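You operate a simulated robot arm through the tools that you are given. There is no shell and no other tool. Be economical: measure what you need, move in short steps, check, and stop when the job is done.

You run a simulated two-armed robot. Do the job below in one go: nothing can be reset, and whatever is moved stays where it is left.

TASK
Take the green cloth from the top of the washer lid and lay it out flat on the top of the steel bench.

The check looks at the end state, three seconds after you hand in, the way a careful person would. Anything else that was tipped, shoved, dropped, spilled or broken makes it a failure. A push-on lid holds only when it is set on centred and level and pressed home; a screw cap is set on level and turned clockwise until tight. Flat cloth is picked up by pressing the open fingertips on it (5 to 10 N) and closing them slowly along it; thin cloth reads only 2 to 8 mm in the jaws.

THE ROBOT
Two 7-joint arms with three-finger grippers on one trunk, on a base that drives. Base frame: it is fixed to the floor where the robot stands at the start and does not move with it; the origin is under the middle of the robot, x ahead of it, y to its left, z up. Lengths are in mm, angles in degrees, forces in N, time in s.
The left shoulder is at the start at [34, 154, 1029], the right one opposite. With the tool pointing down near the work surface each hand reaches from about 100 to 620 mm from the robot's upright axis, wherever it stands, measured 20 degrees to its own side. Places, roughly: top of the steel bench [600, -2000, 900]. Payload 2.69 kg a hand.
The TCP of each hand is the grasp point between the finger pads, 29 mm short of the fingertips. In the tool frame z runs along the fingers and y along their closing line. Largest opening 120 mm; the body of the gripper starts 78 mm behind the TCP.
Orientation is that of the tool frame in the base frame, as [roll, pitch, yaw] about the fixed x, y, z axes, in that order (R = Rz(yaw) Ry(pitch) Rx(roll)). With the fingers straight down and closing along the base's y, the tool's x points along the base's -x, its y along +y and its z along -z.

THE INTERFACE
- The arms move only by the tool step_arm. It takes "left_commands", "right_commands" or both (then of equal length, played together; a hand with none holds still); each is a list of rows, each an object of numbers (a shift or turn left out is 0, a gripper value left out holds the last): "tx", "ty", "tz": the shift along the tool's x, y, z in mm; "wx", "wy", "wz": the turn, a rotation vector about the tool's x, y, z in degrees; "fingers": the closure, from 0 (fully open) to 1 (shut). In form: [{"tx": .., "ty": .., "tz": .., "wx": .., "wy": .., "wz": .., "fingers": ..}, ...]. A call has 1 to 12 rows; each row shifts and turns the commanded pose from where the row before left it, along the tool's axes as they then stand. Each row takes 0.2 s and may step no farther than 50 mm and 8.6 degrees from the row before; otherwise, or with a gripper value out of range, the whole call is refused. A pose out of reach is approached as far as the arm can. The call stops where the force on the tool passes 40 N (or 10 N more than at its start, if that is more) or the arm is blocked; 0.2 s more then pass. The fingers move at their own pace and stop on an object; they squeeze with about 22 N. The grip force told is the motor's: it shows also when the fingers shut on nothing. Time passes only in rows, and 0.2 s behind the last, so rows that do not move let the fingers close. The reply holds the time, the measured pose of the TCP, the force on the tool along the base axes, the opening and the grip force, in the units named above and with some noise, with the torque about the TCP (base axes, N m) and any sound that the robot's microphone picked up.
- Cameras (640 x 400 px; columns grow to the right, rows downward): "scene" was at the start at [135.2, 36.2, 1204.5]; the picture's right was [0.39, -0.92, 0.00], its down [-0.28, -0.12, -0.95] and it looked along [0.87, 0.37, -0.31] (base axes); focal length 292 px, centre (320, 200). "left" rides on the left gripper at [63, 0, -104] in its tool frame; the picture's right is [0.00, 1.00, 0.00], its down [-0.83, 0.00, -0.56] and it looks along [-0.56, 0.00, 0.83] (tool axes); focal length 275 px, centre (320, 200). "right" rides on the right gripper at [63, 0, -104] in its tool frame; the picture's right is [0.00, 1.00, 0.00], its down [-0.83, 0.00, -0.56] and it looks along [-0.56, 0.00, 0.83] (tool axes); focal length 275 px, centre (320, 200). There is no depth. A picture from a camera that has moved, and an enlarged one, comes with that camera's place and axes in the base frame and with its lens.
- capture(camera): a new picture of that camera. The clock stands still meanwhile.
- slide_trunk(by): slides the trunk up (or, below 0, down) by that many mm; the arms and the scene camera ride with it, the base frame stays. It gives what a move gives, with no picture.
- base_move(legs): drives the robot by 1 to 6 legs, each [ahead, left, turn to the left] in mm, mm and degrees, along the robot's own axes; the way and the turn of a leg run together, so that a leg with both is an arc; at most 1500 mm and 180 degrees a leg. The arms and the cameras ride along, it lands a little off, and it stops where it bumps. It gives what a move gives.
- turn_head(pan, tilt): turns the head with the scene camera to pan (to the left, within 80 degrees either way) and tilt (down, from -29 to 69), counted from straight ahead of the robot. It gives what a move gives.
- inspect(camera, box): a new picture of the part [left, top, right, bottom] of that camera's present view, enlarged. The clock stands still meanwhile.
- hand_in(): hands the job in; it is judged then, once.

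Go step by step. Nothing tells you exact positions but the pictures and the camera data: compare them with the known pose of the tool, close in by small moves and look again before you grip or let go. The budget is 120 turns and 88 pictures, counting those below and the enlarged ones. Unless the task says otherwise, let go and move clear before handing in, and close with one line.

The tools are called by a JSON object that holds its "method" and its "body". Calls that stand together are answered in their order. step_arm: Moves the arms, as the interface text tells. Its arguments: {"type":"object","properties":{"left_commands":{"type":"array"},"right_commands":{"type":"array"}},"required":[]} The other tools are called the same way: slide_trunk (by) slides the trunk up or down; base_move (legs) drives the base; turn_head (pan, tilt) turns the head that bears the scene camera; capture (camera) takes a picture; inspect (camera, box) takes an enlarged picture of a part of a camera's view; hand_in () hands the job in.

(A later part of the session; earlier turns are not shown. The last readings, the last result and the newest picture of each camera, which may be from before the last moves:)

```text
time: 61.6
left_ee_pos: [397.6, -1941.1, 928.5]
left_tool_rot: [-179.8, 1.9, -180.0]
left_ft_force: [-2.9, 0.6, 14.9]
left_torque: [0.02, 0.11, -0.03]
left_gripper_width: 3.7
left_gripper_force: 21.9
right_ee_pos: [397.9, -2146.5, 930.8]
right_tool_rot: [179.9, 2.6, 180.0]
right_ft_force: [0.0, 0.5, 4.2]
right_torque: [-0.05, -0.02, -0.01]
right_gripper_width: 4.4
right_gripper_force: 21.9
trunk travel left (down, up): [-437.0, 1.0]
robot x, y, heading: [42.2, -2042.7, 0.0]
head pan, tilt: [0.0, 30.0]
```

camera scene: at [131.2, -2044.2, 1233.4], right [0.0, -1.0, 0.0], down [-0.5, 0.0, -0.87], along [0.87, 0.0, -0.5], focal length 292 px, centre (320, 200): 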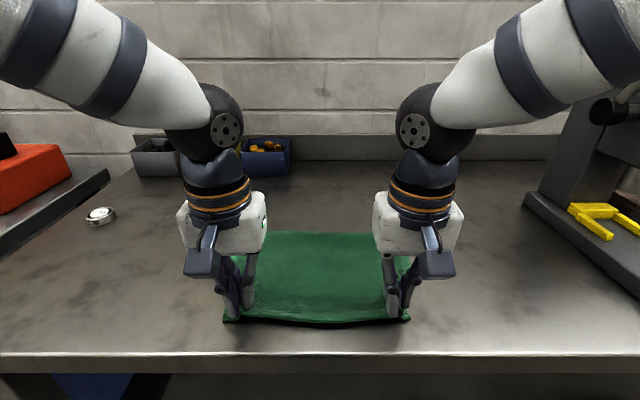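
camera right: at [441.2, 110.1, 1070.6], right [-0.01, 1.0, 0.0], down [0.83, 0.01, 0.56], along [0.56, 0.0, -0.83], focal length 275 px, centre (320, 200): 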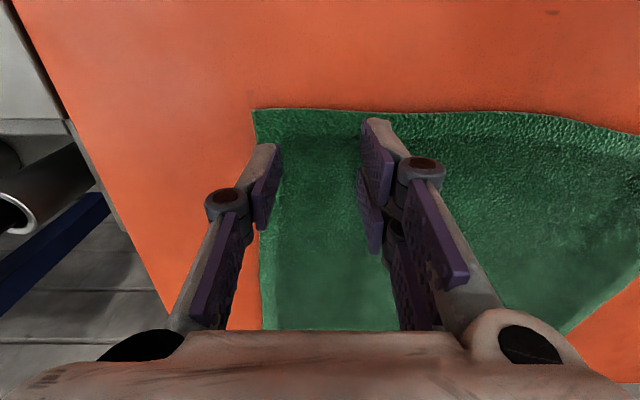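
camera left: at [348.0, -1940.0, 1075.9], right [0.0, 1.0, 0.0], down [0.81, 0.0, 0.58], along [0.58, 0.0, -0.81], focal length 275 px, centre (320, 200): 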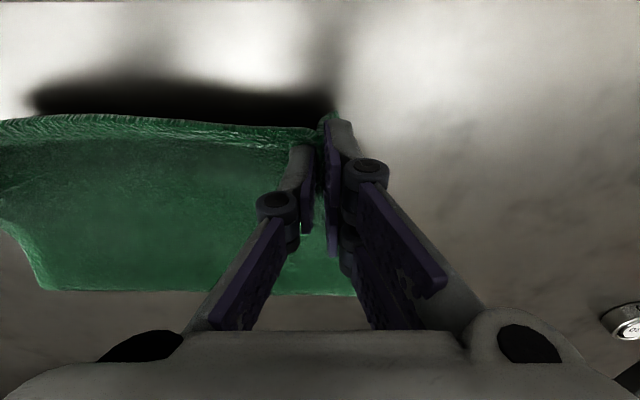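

Both tips press lightly on the bench. I'll ease the left a touch and open slowly to spread the pinched folds back out.

{"method": "step_arm", "body": {"left_commands": [{"tz": -1}, {"fingers": 0.95}, {"fingers": 0.92}, {"fingers": 0.89}, {"fingers": 0.86}, {"fingers": 0.83}, {"fingers": 0.8}, {"fingers": 0.77}, {"fingers": 0.74}, {"fingers": 0.71}, {"fingers": 0.68}, {}], "right_commands": [{}, {"fingers": 0.95}, {"fingers": 0.92}, {"fingers": 0.89}, {"fingers": 0.86}, {"fingers": 0.83}, {"fingers": 0.8}, {"fingers": 0.77}, {"fingers": 0.74}, {"fingers": 0.71}, {"fingers": 0.68}, {}]}}

{"method": "capture", "body": {"camera": "left"}}

{"method": "capture", "body": {"camera": "right"}}

```text
time: 64.2
left_ee_pos: [398.6, -1940.0, 929.6]
left_tool_rot: [180.0, 1.8, -180.0]
left_ft_force: [-0.7, 0.5, 10.3]
left_torque: [0.11, -0.03, 0.01]
left_gripper_width: 40.0
left_gripper_force: 4.6
right_ee_pos: [397.3, -2146.7, 929.8]
right_tool_rot: [179.9, 2.4, -180.0]
right_ft_force: [-0.6, 0.6, 9.6]
right_torque: [0.09, 0.05, 0.0]
right_gripper_width: 38.8
right_gripper_force: 3.7
trunk travel left (down, up): [-437.0, 1.0]
robot x, y, heading: [38.5, -2041.2, 0.0]
head pan, tilt: [0.0, 30.0]
```

```text
58 pictures are left
camera left: at [332.2, -1940.6, 1031.1], right [0.0, 1.0, 0.0], down [0.81, 0.0, 0.58], along [0.58, 0.0, -0.81], focal length 275 px, centre (320, 200)
```

left: 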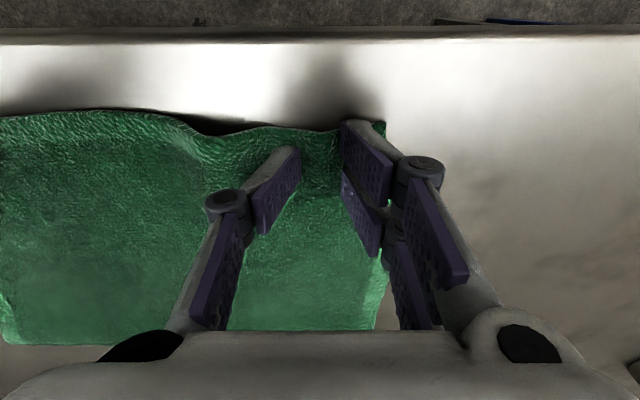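

```text
57 pictures are left
camera right: at [329.9, -2145.7, 1031.0], right [0.0, 1.0, 0.0], down [0.81, 0.0, 0.59], along [0.59, 0.0, -0.81], focal length 275 px, centre (320, 200)
```

right: 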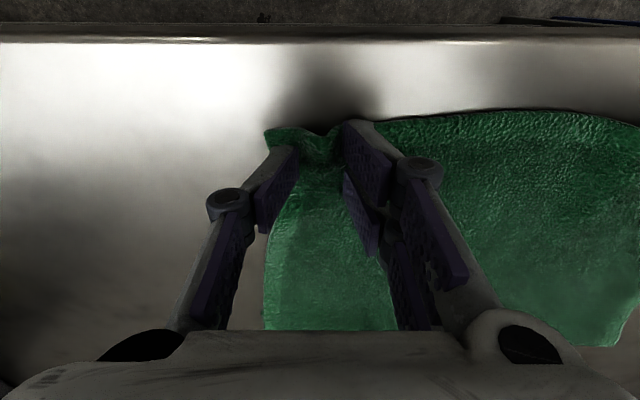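

The folds have mostly opened out. I'll lift both hands straight up and look.

{"method": "step_arm", "body": {"left_commands": [{"tz": -5}, {"tz": -10}, {"tz": -20}, {"tz": -30}, {"tz": -30}, {"tz": -30}, {}], "right_commands": [{"tz": -5}, {"tz": -10}, {"tz": -20}, {"tz": -30}, {"tz": -30}, {"tz": -30}, {}]}}

{"method": "capture", "body": {"camera": "scene"}}

{"method": "capture", "body": {"camera": "left"}}

{"method": "capture", "body": {"camera": "right"}}

```text
time: 65.8
left_ee_pos: [393.4, -1940.2, 1054.4]
left_tool_rot: [-180.0, 1.7, -179.9]
left_ft_force: [-0.8, 0.1, 0.0]
left_torque: [-0.01, 0.04, 0.01]
left_gripper_width: 38.6
left_gripper_force: 0.1
right_ee_pos: [393.8, -2146.3, 1053.2]
right_tool_rot: [180.0, 2.4, 179.9]
right_ft_force: [0.2, 0.0, -0.6]
right_torque: [0.04, -0.02, -0.03]
right_gripper_width: 38.3
right_gripper_force: 0.1
trunk travel left (down, up): [-437.0, 1.0]
robot x, y, heading: [37.0, -2040.2, 0.2]
head pan, tilt: [0.0, 30.0]
```

```text
56 pictures are left
camera scene: at [131.5, -2044.1, 1233.3], right [0.0, -1.0, 0.0], down [-0.5, 0.0, -0.87], along [0.87, 0.0, -0.5], focal length 292 px, centre (320, 200)
```

scene: 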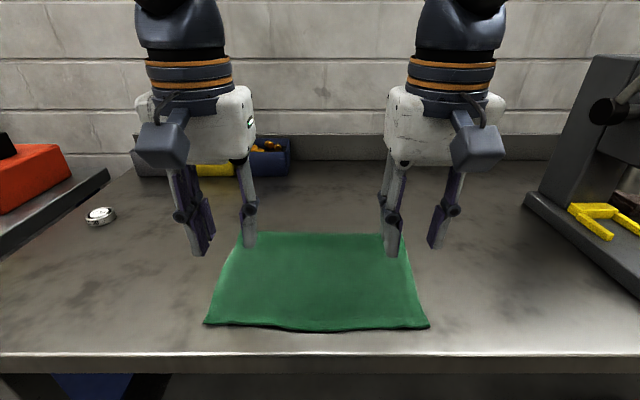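

```text
55 pictures are left
camera left: at [328.6, -1941.0, 1156.2], right [0.0, 1.0, 0.0], down [0.81, 0.0, 0.58], along [0.58, 0.0, -0.81], focal length 275 px, centre (320, 200)
```

left: 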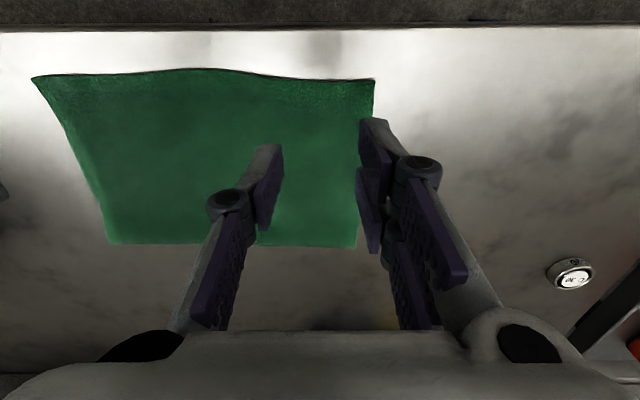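

```text
54 pictures are left
camera right: at [325.3, -2145.4, 1155.2], right [0.0, 1.0, 0.0], down [0.81, 0.0, 0.59], along [0.59, 0.0, -0.81], focal length 275 px, centre (320, 200)
```

right: 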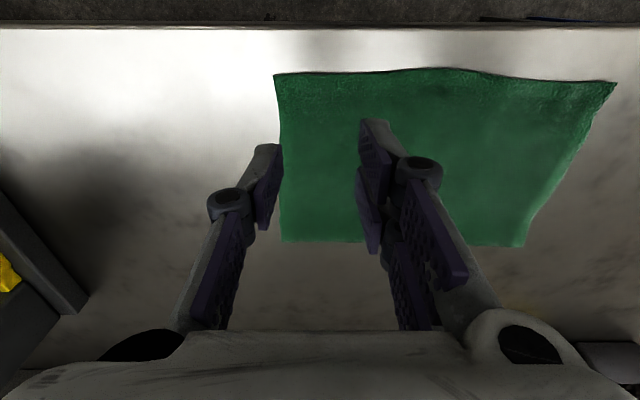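

The cloth looks flat and fully on the bench. I'll check for hidden folds with a closer look, since its depth reads a little short.

{"method": "inspect", "body": {"camera": "scene", "box": [190, 215, 446, 375]}}

{"method": "inspect", "body": {"camera": "left", "box": [20, 50, 400, 288]}}

```text
2.50 times, centred on (318, 295) of scene
camera zoom: at [131.5, -2044.1, 1233.3], right [0.0, -1.0, 0.0], down [-0.5, 0.0, -0.87], along [0.87, 0.0, -0.5], focal length 731 px, centre (325, -38)
```

zoom: 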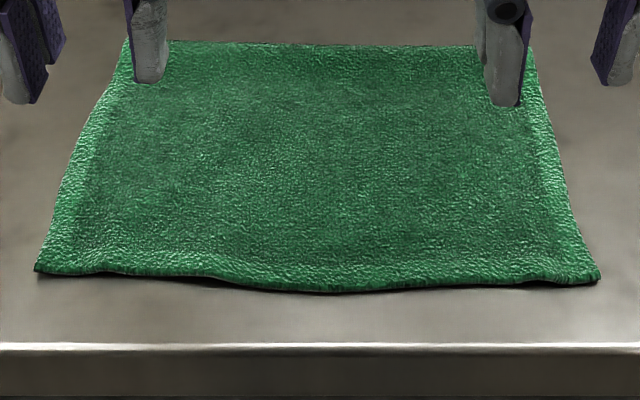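

```text
1.68 times, centred on (210, 169) of left
camera zoom: at [328.6, -1941.0, 1156.2], right [0.0, 1.0, 0.0], down [0.81, 0.0, 0.58], along [0.58, 0.0, -0.81], focal length 463 px, centre (505, 252)
```

zoom: 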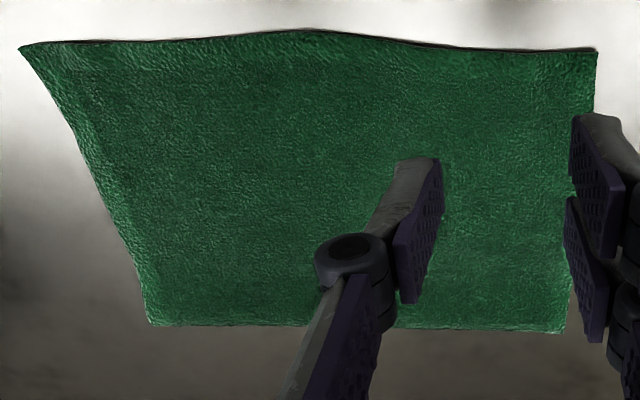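

It looks flat, but the depth reads about 200 against roughly 220 before, so a small tuck under the far edge is possible. I'll clear the hands out of view and look at that edge closely.

{"method": "step_arm", "body": {"left_commands": [{"tx": 10, "ty": 40}, {"tx": 10, "ty": 40}, {"tx": 10, "ty": 40}, {}], "right_commands": [{"tx": 10, "ty": -40}, {"tx": 10, "ty": -40}, {"tx": 10, "ty": -40}, {}]}}

{"method": "inspect", "body": {"camera": "scene", "box": [230, 215, 326, 275]}}

{"method": "inspect", "body": {"camera": "scene", "box": [320, 215, 416, 275]}}

{"method": "inspect", "body": {"camera": "left", "box": [0, 50, 400, 300]}}

```text
time: 66.8
left_ee_pos: [361.4, -1819.5, 1054.2]
left_tool_rot: [179.9, 1.7, 180.0]
left_ft_force: [0.1, -0.1, -0.4]
left_torque: [0.01, 0.0, 0.0]
left_gripper_width: 38.3
left_gripper_force: 0.0
right_ee_pos: [363.7, -2266.7, 1053.2]
right_tool_rot: [179.9, 2.3, 180.0]
right_ft_force: [0.5, -0.3, -0.5]
right_torque: [0.0, 0.0, 0.0]
right_gripper_width: 38.2
right_gripper_force: 0.0
trunk travel left (down, up): [-437.0, 1.0]
robot x, y, heading: [39.7, -2047.0, -0.1]
head pan, tilt: [0.0, 30.0]
```

```text
6.67 times, centred on (278, 245) of scene
camera zoom: at [131.4, -2044.2, 1233.4], right [0.0, -1.0, 0.0], down [-0.5, 0.0, -0.87], along [0.87, 0.0, -0.5], focal length 1949 px, centre (600, -100)
```

zoom: 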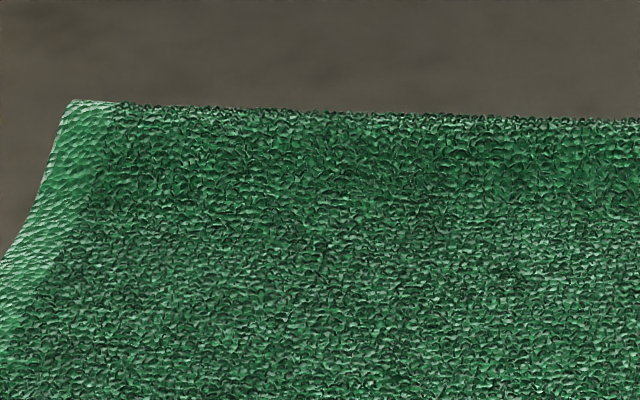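

```text
6.67 times, centred on (368, 245) of scene
camera zoom: at [131.4, -2044.2, 1233.4], right [0.0, -1.0, 0.0], down [-0.5, 0.0, -0.87], along [0.87, 0.0, -0.5], focal length 1949 px, centre (0, -100)
```

zoom: 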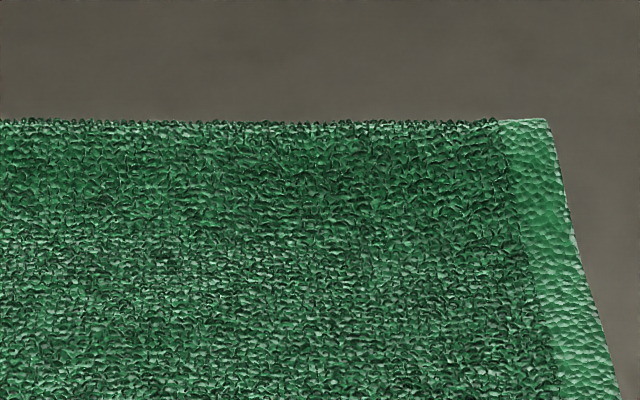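

```text
1.60 times, centred on (200, 175) of left
camera zoom: at [295.3, -1821.0, 1155.0], right [0.0, 1.0, 0.0], down [0.81, 0.0, 0.58], along [0.58, 0.0, -0.81], focal length 440 px, centre (512, 240)
```

zoom: 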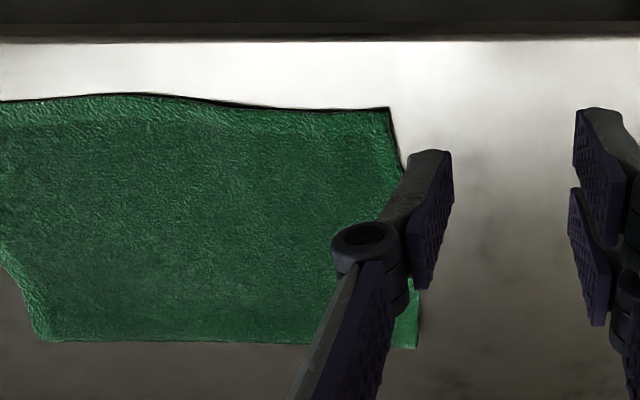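

I can't tell if the far hem is tucked under, because it shows no border band from this side. I'll turn the left hand so its camera looks sideways along the far edge.

{"method": "step_arm", "body": {"left_commands": [{"wz": 8.2, "ty": 10, "tz": -3}, {"wz": 8.2, "tz": -3}, {"wz": 8.2, "tz": -3}, {"wz": 8.2}, {"wz": 8.2}, {"wz": 8.2}, {"wz": 8.2}, {"wz": 8.2}, {"wz": 8.2}, {"wz": 8.2}, {"wz": 8.2}, {}]}}

{"method": "capture", "body": {"camera": "left"}}

```text
time: 69.4
left_ee_pos: [364.7, -1809.4, 1061.6]
left_tool_rot: [178.3, 0.0, 89.7]
left_ft_force: [-0.4, -0.4, 0.1]
left_torque: [0.02, 0.04, -0.03]
left_gripper_width: 38.5
left_gripper_force: 0.0
right_ee_pos: [362.6, -2265.7, 1052.8]
right_tool_rot: [179.9, 2.4, -180.0]
right_ft_force: [-0.5, -0.8, 0.0]
right_torque: [0.0, -0.03, 0.01]
right_gripper_width: 38.3
right_gripper_force: 0.2
trunk travel left (down, up): [-437.0, 1.0]
robot x, y, heading: [40.6, -2047.9, -0.1]
head pan, tilt: [0.0, 30.0]
```

```text
48 pictures are left
camera left: at [362.3, -1747.2, 1165.9], right [1.0, -0.01, 0.03], down [-0.02, -0.83, 0.56], along [0.02, -0.56, -0.83], focal length 275 px, centre (320, 200)
```

left: 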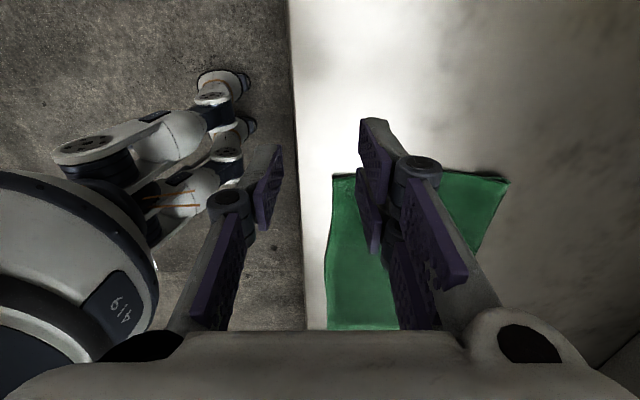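

That works. I'll move it out towards the far edge, further left, and tilt for a lower view.

{"method": "step_arm", "body": {"left_commands": [{"ty": 40, "tx": 15}, {"ty": 40, "tx": 15}, {"ty": 40, "tx": 15}, {"ty": 40}, {"ty": 20}, {"wy": -8}, {"wy": -8}, {"wy": -8}, {}]}}

{"method": "capture", "body": {"camera": "left"}}

```text
time: 71.4
left_ee_pos: [543.1, -1764.5, 1065.8]
left_tool_rot: [178.1, 24.0, 89.0]
left_ft_force: [0.0, -0.4, 0.1]
left_torque: [0.04, -0.01, 0.0]
left_gripper_width: 38.5
left_gripper_force: 0.1
right_ee_pos: [362.3, -2265.4, 1054.2]
right_tool_rot: [179.9, 2.4, -179.9]
right_ft_force: [0.5, 0.1, 0.5]
right_torque: [0.02, 0.05, 0.0]
right_gripper_width: 38.3
right_gripper_force: 0.1
trunk travel left (down, up): [-437.0, 1.0]
robot x, y, heading: [38.9, -2046.1, -0.1]
head pan, tilt: [0.0, 30.0]
```

```text
47 pictures are left
camera left: at [543.1, -1665.4, 1136.0], right [1.0, -0.01, 0.03], down [-0.03, -0.53, 0.85], along [0.01, -0.85, -0.53], focal length 275 px, centre (320, 200)
```

left: 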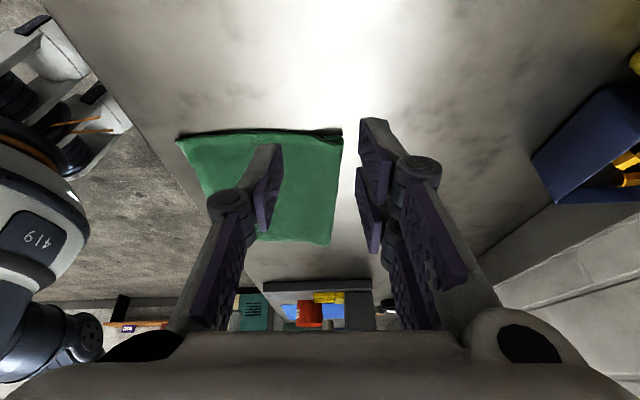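

{"method": "inspect", "body": {"camera": "left", "box": [270, 110, 366, 170]}}

{"method": "inspect", "body": {"camera": "left", "box": [260, 110, 380, 260]}}

```text
6.67 times, centred on (318, 140) of left
camera zoom: at [543.1, -1665.4, 1136.0], right [1.0, -0.01, 0.03], down [-0.03, -0.53, 0.85], along [0.01, -0.85, -0.53], focal length 1835 px, centre (333, 600)
```

zoom: 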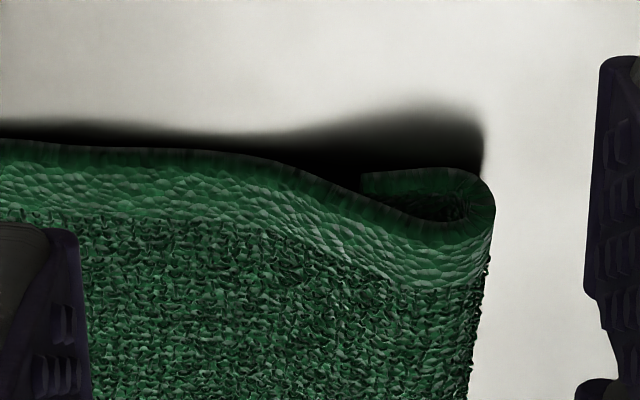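

```text
2.67 times, centred on (320, 185) of left
camera zoom: at [543.1, -1665.4, 1136.0], right [1.0, -0.01, 0.03], down [-0.03, -0.53, 0.85], along [0.01, -0.85, -0.53], focal length 734 px, centre (320, 240)
```

zoom: 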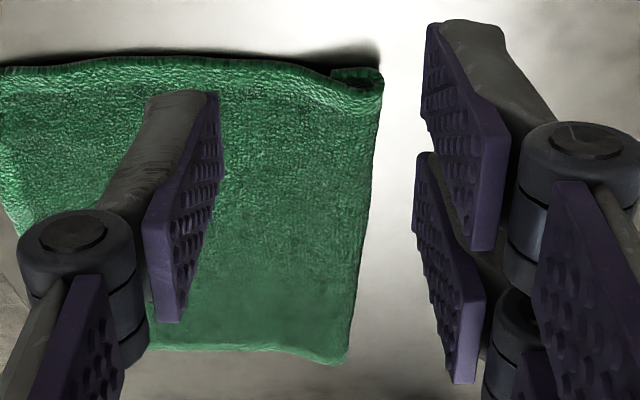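

A strip of about 20 mm along the far edge is curled under, so it isn't flat yet. I'll bring the left hand back, regrip the near corners, lift the cloth free, and lay it again while already moving backward.

{"method": "step_arm", "body": {"left_commands": [{"wy": 8}, {"wy": 8}, {"wy": 8}, {"ty": -36}, {"ty": -36}, {"ty": -36}, {"ty": -36}, {"ty": -36}, {}]}}

{"method": "step_arm", "body": {"left_commands": [{"wz": -8.2}, {"wz": -8.2}, {"wz": -8.2}, {"wz": -8.2}, {"wz": -8.2}, {"wz": -8.2}, {"wz": -8.2}, {"wz": -8.2}, {"wz": -8.2}, {"wz": -8.2}, {"wz": -8.2}, {}]}}

```text
time: 73.4
left_ee_pos: [363.8, -1761.8, 1060.7]
left_tool_rot: [178.3, 0.1, 89.9]
left_ft_force: [0.4, 0.6, 0.4]
left_torque: [0.0, 0.01, 0.02]
left_gripper_width: 38.3
left_gripper_force: 0.0
right_ee_pos: [363.3, -2265.0, 1054.5]
right_tool_rot: [179.8, 2.4, 180.0]
right_ft_force: [-0.1, -0.5, -0.4]
right_torque: [-0.01, -0.02, 0.0]
right_gripper_width: 38.3
right_gripper_force: 0.1
trunk travel left (down, up): [-437.0, 1.0]
robot x, y, heading: [39.7, -2044.9, 0.0]
head pan, tilt: [0.0, 30.0]
```

```text
time: 76.0
left_ee_pos: [364.5, -1763.2, 1061.9]
left_tool_rot: [-180.0, 1.6, -179.9]
left_ft_force: [0.3, -0.2, 0.3]
left_torque: [0.0, -0.02, -0.02]
left_gripper_width: 38.4
left_gripper_force: 0.2
right_ee_pos: [364.5, -2265.4, 1053.9]
right_tool_rot: [179.9, 2.4, 179.9]
right_ft_force: [-0.6, -0.1, 0.4]
right_torque: [0.0, -0.01, 0.05]
right_gripper_width: 38.5
right_gripper_force: 0.1
trunk travel left (down, up): [-437.0, 1.0]
robot x, y, heading: [37.3, -2041.9, 0.0]
head pan, tilt: [0.0, 30.0]
```

Now both hands go over the near corners again.

{"method": "step_arm", "body": {"left_commands": [{"tx": -8, "ty": -41}, {"tx": -8, "ty": -41}, {"tx": -8, "ty": -41}, {"tx": -8, "ty": -41}, {"tz": 35}, {"tz": 35}, {"tz": 30}, {}], "right_commands": [{"tx": -7.8, "ty": 28}, {"tx": -7.8, "ty": 28}, {"tx": -7.8, "ty": 28}, {"tx": -7.8, "ty": 28}, {"tz": 32}, {"tz": 32}, {"tz": 29}, {}]}}

{"method": "capture", "body": {"camera": "left"}}

{"method": "capture", "body": {"camera": "right"}}

```text
time: 77.8
left_ee_pos: [398.4, -1928.3, 962.2]
left_tool_rot: [-180.0, 1.8, -180.0]
left_ft_force: [0.2, -0.9, 0.0]
left_torque: [-0.01, -0.02, 0.02]
left_gripper_width: 38.4
left_gripper_force: 0.0
right_ee_pos: [397.5, -2156.3, 963.2]
right_tool_rot: [179.9, 2.3, -180.0]
right_ft_force: [-1.0, -0.4, -0.3]
right_torque: [0.0, 0.0, -0.02]
right_gripper_width: 38.4
right_gripper_force: 0.1
trunk travel left (down, up): [-437.0, 1.0]
robot x, y, heading: [39.7, -2045.1, 0.4]
head pan, tilt: [0.0, 30.0]
```

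```text
44 pictures are left
camera left: at [333.4, -1929.4, 1064.9], right [0.0, 1.0, 0.0], down [0.81, 0.0, 0.58], along [0.58, 0.0, -0.81], focal length 275 px, centre (320, 200)
```

left: 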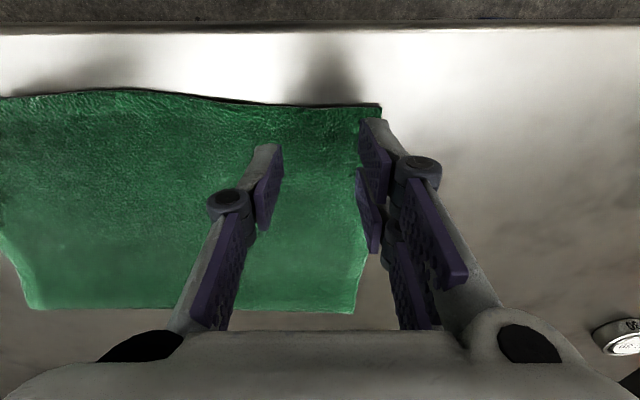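

```text
43 pictures are left
camera right: at [330.3, -2155.5, 1063.5], right [0.0, 1.0, 0.0], down [0.81, 0.0, 0.59], along [0.59, 0.0, -0.81], focal length 275 px, centre (320, 200)
```

right: 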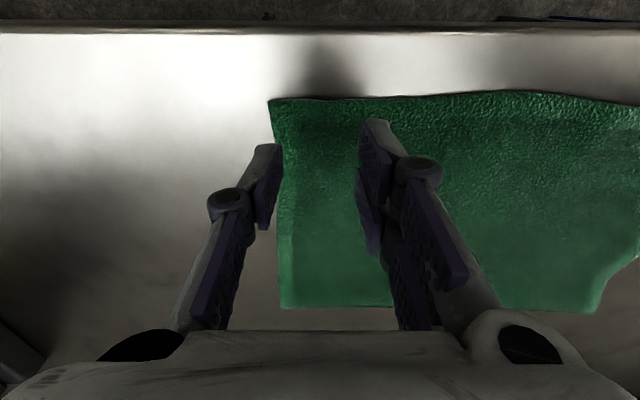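

The right hand needs to be about 6 mm further in and the left 3 mm. Then down to near contact.

{"method": "step_arm", "body": {"left_commands": [{"ty": -3}, {"tz": 13}, {"tz": 13}, {"tz": 3}, {}], "right_commands": [{"ty": 6}, {"tz": 13}, {"tz": 13}, {"tz": 4}, {}]}}

```text
time: 79.0
left_ee_pos: [400.5, -1931.6, 934.9]
left_tool_rot: [179.9, 1.7, -180.0]
left_ft_force: [-1.2, -0.1, 0.1]
left_torque: [-0.03, 0.01, 0.0]
left_gripper_width: 38.5
left_gripper_force: 0.1
right_ee_pos: [399.3, -2149.9, 932.0]
right_tool_rot: [179.8, 2.5, 180.0]
right_ft_force: [-0.3, 0.0, 9.8]
right_torque: [0.08, 0.07, -0.05]
right_gripper_width: 38.3
right_gripper_force: 0.0
trunk travel left (down, up): [-437.0, 1.0]
robot x, y, heading: [40.0, -2043.1, 0.0]
head pan, tilt: [0.0, 30.0]
```

{"method": "step_arm", "body": {"left_commands": [{"tz": 1.5}, {"tz": 1.5}, {}]}}

```text
time: 79.8
left_ee_pos: [399.4, -1931.3, 931.8]
left_tool_rot: [-180.0, 1.8, 179.9]
left_ft_force: [0.7, 0.3, 4.6]
left_torque: [0.01, -0.01, 0.02]
left_gripper_width: 38.2
left_gripper_force: 0.0
right_ee_pos: [399.2, -2150.0, 931.6]
right_tool_rot: [179.8, 2.4, -180.0]
right_ft_force: [0.5, -0.3, 11.4]
right_torque: [0.1, 0.03, 0.01]
right_gripper_width: 38.9
right_gripper_force: 0.1
trunk travel left (down, up): [-437.0, 1.0]
robot x, y, heading: [42.7, -2045.4, 0.3]
head pan, tilt: [0.0, 30.0]
```

Both are in contact, so I'll close slowly.

{"method": "step_arm", "body": {"left_commands": [{"tz": 0.8}, {"fingers": 0.71}, {"fingers": 0.74}, {"fingers": 0.77}, {"fingers": 0.8}, {"fingers": 0.83}, {"fingers": 0.86}, {"fingers": 0.89}, {"fingers": 0.92}, {"fingers": 0.96}, {"fingers": 1.0}, {}], "right_commands": [{"tz": -0.3}, {"fingers": 0.71}, {"fingers": 0.74}, {"fingers": 0.77}, {"fingers": 0.8}, {"fingers": 0.83}, {"fingers": 0.86}, {"fingers": 0.89}, {"fingers": 0.92}, {"fingers": 0.96}, {"fingers": 1.0}, {}]}}

```text
time: 82.4
left_ee_pos: [400.3, -1931.4, 930.9]
left_tool_rot: [-180.0, 1.7, -180.0]
left_ft_force: [0.0, 0.2, 6.7]
left_torque: [0.04, 0.02, 0.02]
left_gripper_width: 4.7
left_gripper_force: 21.5
right_ee_pos: [397.9, -2148.9, 932.0]
right_tool_rot: [179.9, 2.5, 180.0]
right_ft_force: [-0.5, 0.3, 1.0]
right_torque: [0.01, 0.0, 0.0]
right_gripper_width: 0.0
right_gripper_force: 21.7
trunk travel left (down, up): [-437.0, 1.0]
robot x, y, heading: [40.3, -2045.0, -0.1]
head pan, tilt: [0.0, 30.0]
```

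The left hand holds cloth but the right slipped over it. I'll lift the right a little, reopen and look.

{"method": "step_arm", "body": {"right_commands": [{"tz": -10}, {"tz": -10, "fingers": 0.68}, {}, {}]}}

{"method": "capture", "body": {"camera": "right"}}

```text
time: 83.4
left_ee_pos: [400.2, -1931.3, 931.4]
left_tool_rot: [-180.0, 1.6, 179.9]
left_ft_force: [-1.0, 1.0, 4.3]
left_torque: [0.02, 0.05, -0.02]
left_gripper_width: 4.6
left_gripper_force: 22.1
right_ee_pos: [397.6, -2150.1, 952.4]
right_tool_rot: [180.0, 2.4, 179.9]
right_ft_force: [-1.4, -0.1, 0.0]
right_torque: [-0.01, 0.0, 0.02]
right_gripper_width: 38.3
right_gripper_force: 0.1
trunk travel left (down, up): [-437.0, 1.0]
robot x, y, heading: [41.0, -2045.3, 0.1]
head pan, tilt: [0.0, 30.0]
```

```text
42 pictures are left
camera right: at [330.8, -2148.6, 1053.5], right [0.0, 1.0, 0.0], down [0.81, 0.0, 0.59], along [0.59, 0.0, -0.81], focal length 275 px, centre (320, 200)
```

right: 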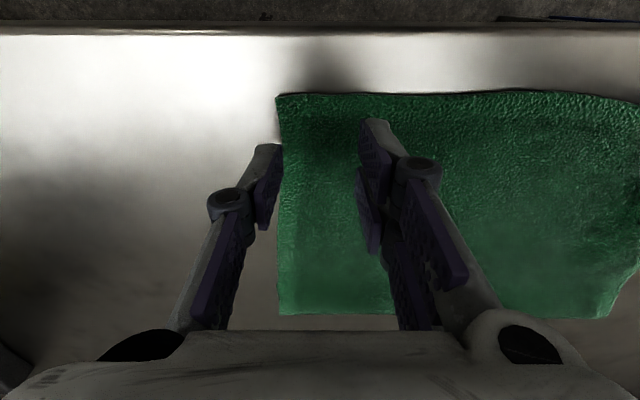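

The cloth's right side is now at about y -2172, which left my outer finger off it. I'll shift 15 mm inward and press again.

{"method": "step_arm", "body": {"right_commands": [{"ty": 8}, {"ty": 7}, {"tz": 9}, {"tz": 9}, {"tz": 1.5}, {}]}}

```text
time: 84.8
left_ee_pos: [399.5, -1930.9, 929.7]
left_tool_rot: [-179.9, 1.7, 180.0]
left_ft_force: [0.0, 1.2, 4.6]
left_torque: [0.06, 0.06, 0.0]
left_gripper_width: 4.8
left_gripper_force: 22.3
right_ee_pos: [399.1, -2133.6, 933.7]
right_tool_rot: [179.8, 2.4, 179.9]
right_ft_force: [-0.3, 0.0, 2.1]
right_torque: [0.01, 0.01, 0.04]
right_gripper_width: 38.4
right_gripper_force: 0.1
trunk travel left (down, up): [-437.0, 1.0]
robot x, y, heading: [39.2, -2042.1, 0.0]
head pan, tilt: [0.0, 30.0]
```

{"method": "step_arm", "body": {"right_commands": [{"tz": 1.4}, {}]}}

```text
time: 85.4
left_ee_pos: [399.6, -1932.0, 930.0]
left_tool_rot: [179.9, 1.9, 180.0]
left_ft_force: [0.1, -0.2, 2.8]
left_torque: [0.0, 0.02, -0.03]
left_gripper_width: 5.0
left_gripper_force: 21.8
right_ee_pos: [401.2, -2132.6, 932.5]
right_tool_rot: [179.8, 2.5, -180.0]
right_ft_force: [-1.5, 1.2, 7.9]
right_torque: [0.07, 0.14, 0.02]
right_gripper_width: 38.7
right_gripper_force: 0.2
trunk travel left (down, up): [-437.0, 1.0]
robot x, y, heading: [42.1, -2038.1, -0.1]
head pan, tilt: [0.0, 30.0]
```

Pressing at about 8 N now, so I'll close the right hand slowly.

{"method": "step_arm", "body": {"right_commands": [{"fingers": 0.71}, {"fingers": 0.74}, {"fingers": 0.77}, {"fingers": 0.8}, {"fingers": 0.83}, {"fingers": 0.86}, {"fingers": 0.89}, {"fingers": 0.92}, {"fingers": 0.96}, {"fingers": 1.0}, {}]}}

{"method": "capture", "body": {"camera": "scene"}}

```text
time: 87.8
left_ee_pos: [400.1, -1932.3, 930.7]
left_tool_rot: [-179.9, 1.7, -180.0]
left_ft_force: [0.5, 0.0, 5.1]
left_torque: [0.0, 0.05, 0.0]
left_gripper_width: 4.9
left_gripper_force: 22.0
right_ee_pos: [398.7, -2132.3, 931.0]
right_tool_rot: [179.9, 2.4, -180.0]
right_ft_force: [-0.2, 0.1, 2.0]
right_torque: [0.02, 0.04, -0.03]
right_gripper_width: 3.8
right_gripper_force: 21.7
trunk travel left (down, up): [-437.0, 1.0]
robot x, y, heading: [39.7, -2043.7, 0.0]
head pan, tilt: [0.0, 30.0]
```

```text
41 pictures are left
camera scene: at [130.8, -2044.3, 1233.5], right [0.0, -1.0, 0.0], down [-0.5, 0.0, -0.87], along [0.87, 0.0, -0.5], focal length 292 px, centre (320, 200)
```

scene: 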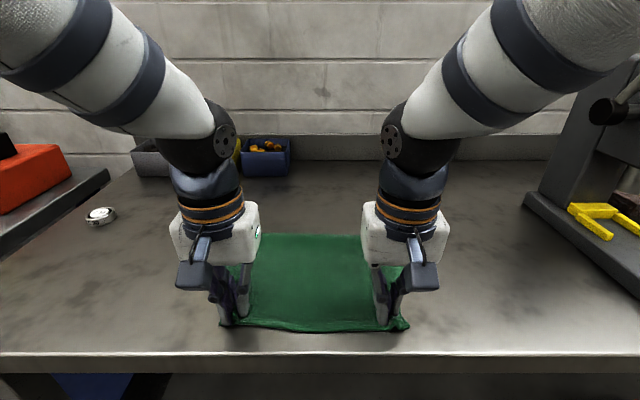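

Both hands hold cloth. I'll lift it clear, moving slightly forward.

{"method": "step_arm", "body": {"left_commands": [{"tz": -15}, {"tz": -25, "tx": -8}, {"tz": -28, "tx": -8}, {"tz": -28, "tx": -8}, {"tz": -28, "tx": -8}, {"tz": -28, "tx": -4}, {"tz": -28}, {"tz": -28}, {"tz": -28}, {}], "right_commands": [{"tz": -15}, {"tz": -25, "tx": -8}, {"tz": -28, "tx": -8}, {"tz": -28, "tx": -8}, {"tz": -28, "tx": -8}, {"tz": -28, "tx": -4}, {"tz": -28}, {"tz": -28}, {"tz": -28}, {}]}}

{"method": "capture", "body": {"camera": "scene"}}

```text
time: 90.0
left_ee_pos: [430.7, -1930.9, 1167.3]
left_tool_rot: [-179.9, 1.8, 180.0]
left_ft_force: [0.0, 0.3, 0.4]
left_torque: [0.04, 0.04, -0.03]
left_gripper_width: 4.7
left_gripper_force: 22.1
right_ee_pos: [426.5, -2133.3, 1168.7]
right_tool_rot: [179.9, 2.4, -180.0]
right_ft_force: [1.4, -0.2, -0.7]
right_torque: [0.0, 0.0, 0.01]
right_gripper_width: 3.7
right_gripper_force: 21.6
trunk travel left (down, up): [-437.0, 1.0]
robot x, y, heading: [42.1, -2048.5, 0.0]
head pan, tilt: [0.0, 30.0]
```

```text
40 pictures are left
camera scene: at [131.4, -2044.2, 1233.4], right [0.0, -1.0, 0.0], down [-0.5, 0.0, -0.87], along [0.87, 0.0, -0.5], focal length 292 px, centre (320, 200)
```

scene: 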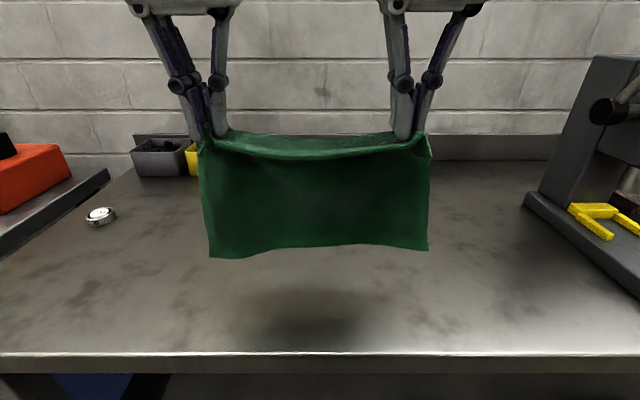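

The cloth hangs free again. I'll check that the tuck in the lower edge has opened, then tilt the hands.

{"method": "inspect", "body": {"camera": "scene", "box": [190, 180, 446, 300]}}

{"method": "step_arm", "body": {"left_commands": [{"wy": -8}, {"wy": -8}, {"wy": -8}, {"wy": -8}, {"wy": -8}, {"wy": -8}, {"wy": -5}, {}], "right_commands": [{"wy": -8}, {"wy": -8}, {"wy": -8}, {"wy": -8}, {"wy": -8}, {"wy": -8}, {"wy": -5}, {}]}}

{"method": "capture", "body": {"camera": "left"}}

```text
2.50 times, centred on (318, 240) of scene
camera zoom: at [131.4, -2044.2, 1233.4], right [0.0, -1.0, 0.0], down [-0.5, 0.0, -0.87], along [0.87, 0.0, -0.5], focal length 731 px, centre (325, 100)
```

zoom: 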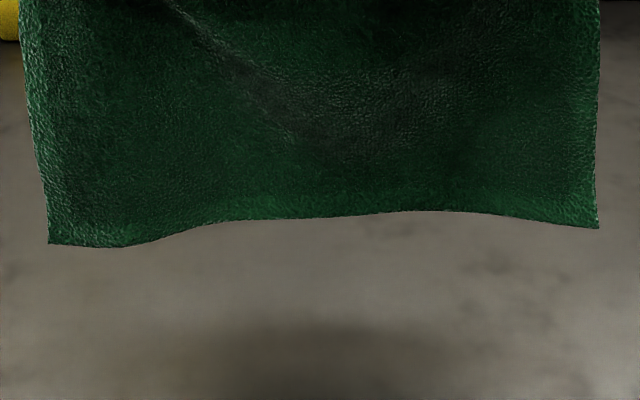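

```text
time: 91.8
left_ee_pos: [430.6, -1930.7, 1166.6]
left_tool_rot: [-179.9, 54.8, -179.9]
left_ft_force: [0.1, -0.1, 0.2]
left_torque: [0.0, 0.02, -0.03]
left_gripper_width: 4.9
left_gripper_force: 22.2
right_ee_pos: [425.7, -2133.8, 1169.0]
right_tool_rot: [179.6, 55.6, 179.7]
right_ft_force: [0.3, 0.5, -0.1]
right_torque: [0.03, 0.04, 0.04]
right_gripper_width: 3.7
right_gripper_force: 21.7
trunk travel left (down, up): [-437.0, 1.0]
robot x, y, heading: [37.9, -2045.9, 0.0]
head pan, tilt: [0.0, 30.0]
```

```text
38 pictures are left
camera left: at [308.7, -1932.3, 1175.1], right [0.0, 1.0, 0.0], down [0.03, 0.0, 1.0], along [1.0, 0.0, -0.03], focal length 275 px, centre (320, 200)
```

left: 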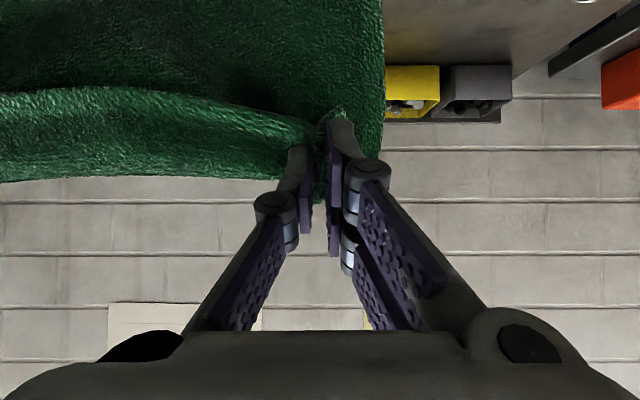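

The lower edge is straight again. Now forward to about x 640, staying above the bench.

{"method": "step_arm", "body": {"left_commands": [{"tz": 32.7, "tx": -14.3, "ty": 0.8}, {"tz": 32.7, "tx": -14.3, "ty": 0.8}, {"tz": 32.7, "tx": -14.3, "ty": 0.8}, {"tz": 32.7, "tx": -14.3, "ty": 0.8}, {"tz": 32.7, "tx": -14.3, "ty": 0.8}, {"tz": 32.7, "tx": -14.3}, {}, {}, {}], "right_commands": [{"tz": 32.7, "tx": -14.3, "ty": -0.8}, {"tz": 32.7, "tx": -14.3, "ty": -0.8}, {"tz": 32.7, "tx": -14.3, "ty": -0.8}, {"tz": 32.7, "tx": -14.3, "ty": -0.8}, {"tz": 32.7, "tx": -14.3, "ty": -0.8}, {"tz": 35, "tx": -16}, {}, {}, {}]}}

{"method": "capture", "body": {"camera": "scene"}}

```text
time: 93.8
left_ee_pos: [637.3, -1927.2, 1124.2]
left_tool_rot: [-179.9, 54.7, 180.0]
left_ft_force: [0.7, -4.9, 0.3]
left_torque: [-0.07, 0.05, -0.15]
left_gripper_width: 5.0
left_gripper_force: 21.9
right_ee_pos: [637.1, -2138.2, 1126.9]
right_tool_rot: [179.7, 55.4, 179.9]
right_ft_force: [0.2, 4.2, -0.4]
right_torque: [0.09, -0.01, 0.09]
right_gripper_width: 3.5
right_gripper_force: 21.4
trunk travel left (down, up): [-437.0, 1.0]
robot x, y, heading: [44.3, -2044.2, 0.4]
head pan, tilt: [0.0, 30.0]
```

```text
37 pictures are left
camera scene: at [131.0, -2044.2, 1233.5], right [0.0, -1.0, 0.0], down [-0.5, 0.0, -0.87], along [0.87, 0.0, -0.5], focal length 292 px, centre (320, 200)
```

scene: 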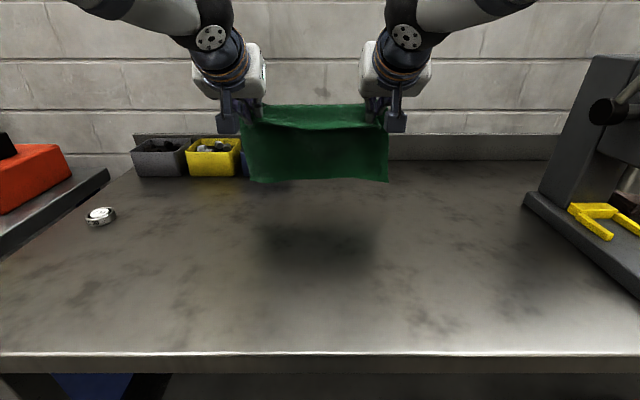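

The lower edge is about 70 mm up. I'll descend 58, easing the sideways tension, and check.

{"method": "step_arm", "body": {"left_commands": [{"tz": 8.3, "tx": 11.9, "ty": -1.5}, {"tz": 8.3, "tx": 11.9}, {"tz": 8.3, "tx": 11.9}, {"tz": 8.3, "tx": 11.9}, {}], "right_commands": [{"tz": 8.3, "tx": 11.9, "ty": 1.5}, {"tz": 8.3, "tx": 11.9}, {"tz": 8.3, "tx": 11.9}, {"tz": 8.3, "tx": 11.9}, {}]}}

{"method": "inspect", "body": {"camera": "scene", "box": [200, 90, 440, 240]}}

```text
time: 95.0
left_ee_pos: [637.4, -1929.6, 1066.5]
left_tool_rot: [-179.8, 54.8, -179.9]
left_ft_force: [-0.6, -2.6, 0.1]
left_torque: [-0.04, 0.03, -0.08]
left_gripper_width: 5.0
left_gripper_force: 22.1
right_ee_pos: [639.5, -2136.7, 1069.7]
right_tool_rot: [179.6, 55.4, 179.7]
right_ft_force: [-0.1, 2.9, 0.1]
right_torque: [0.01, 0.0, 0.06]
right_gripper_width: 3.9
right_gripper_force: 22.7
trunk travel left (down, up): [-437.0, 1.0]
robot x, y, heading: [38.3, -2040.7, -0.0]
head pan, tilt: [0.0, 30.0]
```

```text
2.67 times, centred on (320, 165) of scene
camera zoom: at [130.9, -2044.2, 1233.5], right [0.0, -1.0, 0.0], down [-0.5, 0.0, -0.87], along [0.87, 0.0, -0.5], focal length 780 px, centre (320, 293)
```

zoom: 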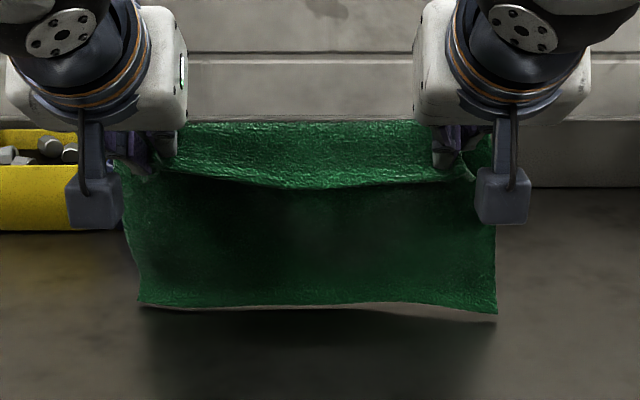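

The lower edge is about 15 mm above the bench. Now I'll sweep back while descending gradually so that edge trails.

{"method": "step_arm", "body": {"left_commands": [{"tz": -14.1, "tx": 14.8}, {"tz": -12.4, "tx": 17.2}, {"tz": -10.7, "tx": 19.7}, {"tz": -9.5, "tx": 21.3}, {"tz": -8.4, "tx": 23}, {"tz": -8.4, "tx": 23}, {"tz": -8.4, "tx": 23}, {}], "right_commands": [{"tz": -14.1, "tx": 14.8}, {"tz": -12.4, "tx": 17.2}, {"tz": -10.7, "tx": 19.7}, {"tz": -9.5, "tx": 21.3}, {"tz": -8.4, "tx": 23}, {"tz": -8.4, "tx": 23}, {"tz": -8.4, "tx": 23}, {}]}}

{"method": "capture", "body": {"camera": "scene"}}

{"method": "capture", "body": {"camera": "left"}}

```text
time: 96.8
left_ee_pos: [497.5, -1929.0, 992.6]
left_tool_rot: [180.0, 54.7, 179.9]
left_ft_force: [-0.4, -0.7, 0.4]
left_torque: [-0.03, 0.0, -0.03]
left_gripper_width: 4.9
left_gripper_force: 21.9
right_ee_pos: [504.0, -2137.3, 995.8]
right_tool_rot: [179.8, 55.3, 179.7]
right_ft_force: [-0.6, 1.0, -0.2]
right_torque: [0.02, 0.01, 0.02]
right_gripper_width: 3.2
right_gripper_force: 21.9
right hand out of reach, approached as far as the arm can: row 3
trunk travel left (down, up): [-437.0, 1.0]
robot x, y, heading: [40.4, -2045.7, 0.0]
head pan, tilt: [0.0, 30.0]
```

```text
35 pictures are left
camera scene: at [133.9, -2038.9, 1261.2], right [0.06, -1.0, 0.0], down [-0.22, -0.01, -0.97], along [0.97, 0.06, -0.22], focal length 292 px, centre (320, 200)
```

scene: 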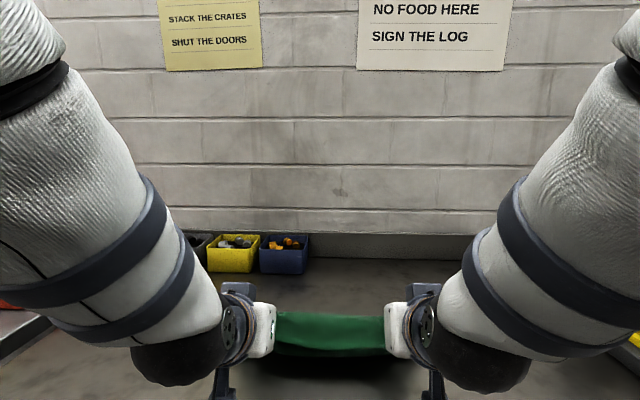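

```text
34 pictures are left
camera left: at [376.7, -1930.3, 1001.0], right [0.0, 1.0, 0.0], down [0.03, 0.0, 1.0], along [1.0, 0.0, -0.03], focal length 275 px, centre (320, 200)
```

left: 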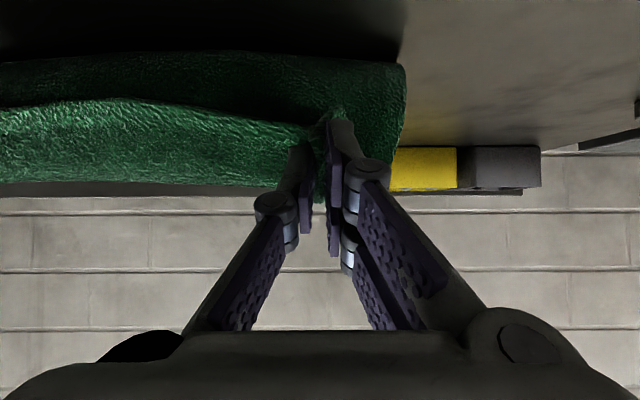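

The head was nudged by an arm link, but the cloth is fine and the lower edge seems down. I'll untilt partway, then continue back and down.

{"method": "step_arm", "body": {"left_commands": [{"wy": 8}, {"wy": 5}, {"tz": -5, "tx": 16.5}, {"tz": -5, "tx": 16.5}, {"tz": -5, "tx": 16.5}, {}], "right_commands": [{"wy": 8}, {"wy": 5}, {"tz": -6, "tx": 18}, {"tz": -6, "tx": 18}, {"tz": -6, "tx": 18}, {}]}}

{"method": "turn_head", "body": {"pan": 0, "tilt": 30}}

{"method": "capture", "body": {"camera": "scene"}}

```text
time: 98.2
left_ee_pos: [451.4, -1929.6, 971.5]
left_tool_rot: [-179.9, 41.7, -179.9]
left_ft_force: [0.1, -2.0, -0.1]
left_torque: [-0.04, -0.05, -0.02]
left_gripper_width: 4.8
left_gripper_force: 21.6
right_ee_pos: [453.3, -2136.2, 971.3]
right_tool_rot: [179.8, 42.4, 179.8]
right_ft_force: [0.7, 1.8, -0.7]
right_torque: [0.06, 0.0, 0.0]
right_gripper_width: 3.3
right_gripper_force: 21.3
trunk travel left (down, up): [-437.0, 1.0]
robot x, y, heading: [42.1, -2043.5, -0.3]
head pan, tilt: [0.0, 30.0]
```

```text
time: 98.8
left_ee_pos: [451.1, -1928.3, 970.1]
left_tool_rot: [-179.9, 41.7, 180.0]
left_ft_force: [-1.0, -1.5, 0.4]
left_torque: [-0.05, -0.02, 0.0]
left_gripper_width: 4.6
left_gripper_force: 21.8
right_ee_pos: [453.4, -2136.4, 972.8]
right_tool_rot: [179.8, 42.4, 179.7]
right_ft_force: [0.0, 1.2, -1.0]
right_torque: [0.07, 0.0, 0.01]
right_gripper_width: 3.4
right_gripper_force: 22.5
trunk travel left (down, up): [-437.0, 1.0]
robot x, y, heading: [39.0, -2044.6, 0.1]
head pan, tilt: [0.0, 30.0]
```

```text
33 pictures are left
camera scene: at [131.2, -2044.2, 1233.4], right [0.0, -1.0, 0.0], down [-0.5, 0.0, -0.87], along [0.87, 0.0, -0.5], focal length 292 px, centre (320, 200)
```

scene: 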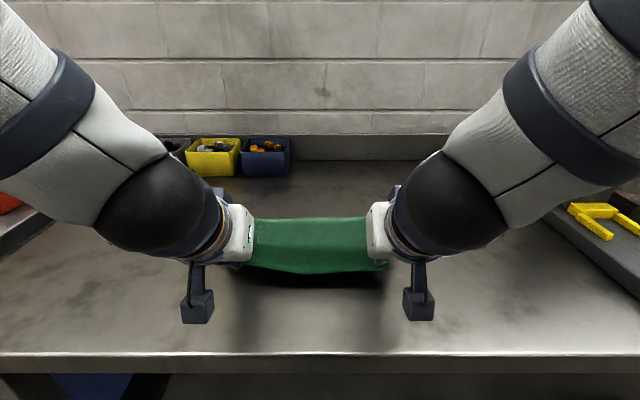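

The far edge is now at about x 640. I'll bring the hands upright and continue down, pulling back gently.

{"method": "step_arm", "body": {"left_commands": [{"wy": 8}, {"wy": 8}, {"wy": 8}, {"wy": 8}, {"wy": 8}, {"tz": 8, "tx": 5}, {"tz": 8, "tx": 5}, {"tz": 6, "tx": 5}, {"tz": 6, "tx": 4}, {}], "right_commands": [{"wy": 8}, {"wy": 8}, {"wy": 8}, {"wy": 8}, {"wy": 8}, {"tz": 8, "tx": 5}, {"tz": 8, "tx": 5}, {"tz": 6, "tx": 5}, {"tz": 6, "tx": 5}, {}]}}

{"method": "capture", "body": {"camera": "scene"}}

```text
time: 101.0
left_ee_pos: [431.8, -1930.0, 940.4]
left_tool_rot: [-180.0, 1.8, 180.0]
left_ft_force: [-0.2, -1.5, -0.2]
left_torque: [-0.01, -0.02, -0.02]
left_gripper_width: 4.6
left_gripper_force: 21.7
right_ee_pos: [434.2, -2134.7, 944.9]
right_tool_rot: [179.9, 2.4, 180.0]
right_ft_force: [-0.4, 0.4, -0.2]
right_torque: [0.0, 0.0, -0.05]
right_gripper_width: 3.0
right_gripper_force: 22.2
trunk travel left (down, up): [-437.0, 1.0]
robot x, y, heading: [43.9, -2045.2, -0.0]
head pan, tilt: [0.0, 30.0]
```

```text
32 pictures are left
camera scene: at [131.1, -2044.2, 1233.5], right [0.0, -1.0, 0.0], down [-0.5, 0.0, -0.87], along [0.87, 0.0, -0.5], focal length 292 px, centre (320, 200)
```

scene: 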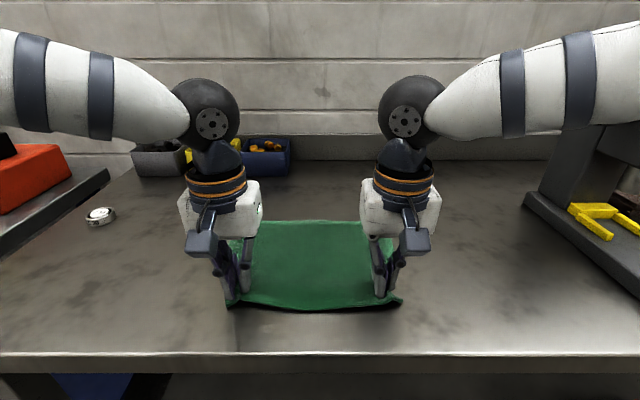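

The far edge reads about x 620. I'll inspect that edge before letting go.

{"method": "inspect", "body": {"camera": "scene", "box": [250, 205, 370, 280]}}

{"method": "inspect", "body": {"camera": "left", "box": [0, 100, 400, 350]}}

{"method": "inspect", "body": {"camera": "right", "box": [240, 100, 640, 350]}}

```text
5.33 times, centred on (310, 242) of scene
camera zoom: at [131.1, -2044.2, 1233.5], right [0.0, -1.0, 0.0], down [-0.5, 0.0, -0.87], along [0.87, 0.0, -0.5], focal length 1560 px, centre (373, -27)
```

zoom: 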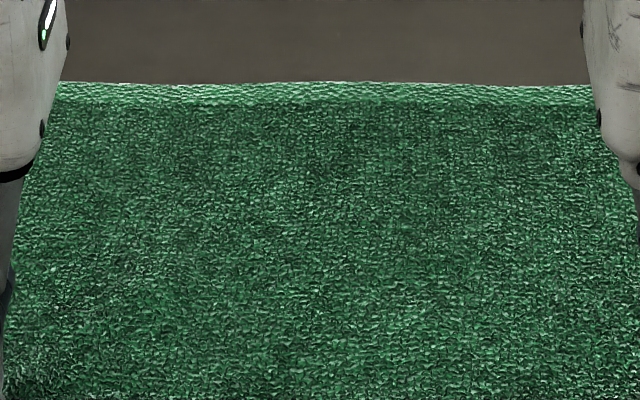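

```text
1.60 times, centred on (200, 225) of left
camera zoom: at [367.1, -1929.8, 1042.9], right [0.0, 1.0, 0.0], down [0.81, 0.0, 0.58], along [0.58, 0.0, -0.81], focal length 440 px, centre (512, 160)
```

zoom: 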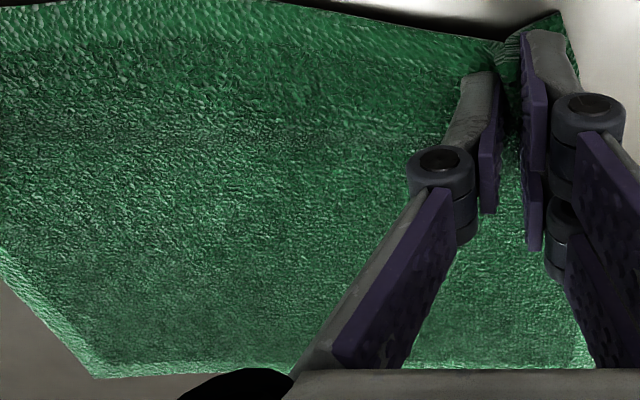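

```text
1.60 times, centred on (440, 225) of right
camera zoom: at [366.7, -2134.5, 1045.1], right [0.0, 1.0, 0.0], down [0.81, 0.0, 0.59], along [0.59, 0.0, -0.81], focal length 440 px, centre (128, 160)
```

zoom: 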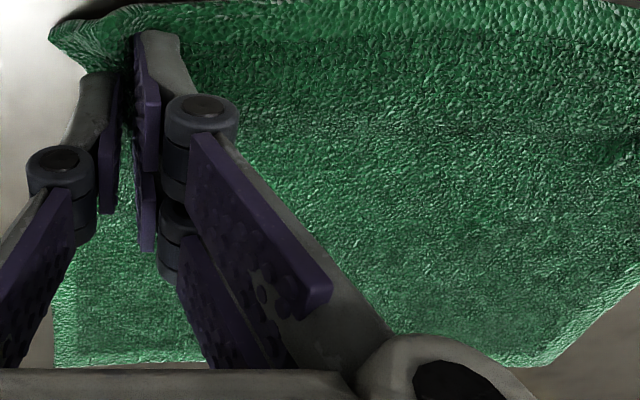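

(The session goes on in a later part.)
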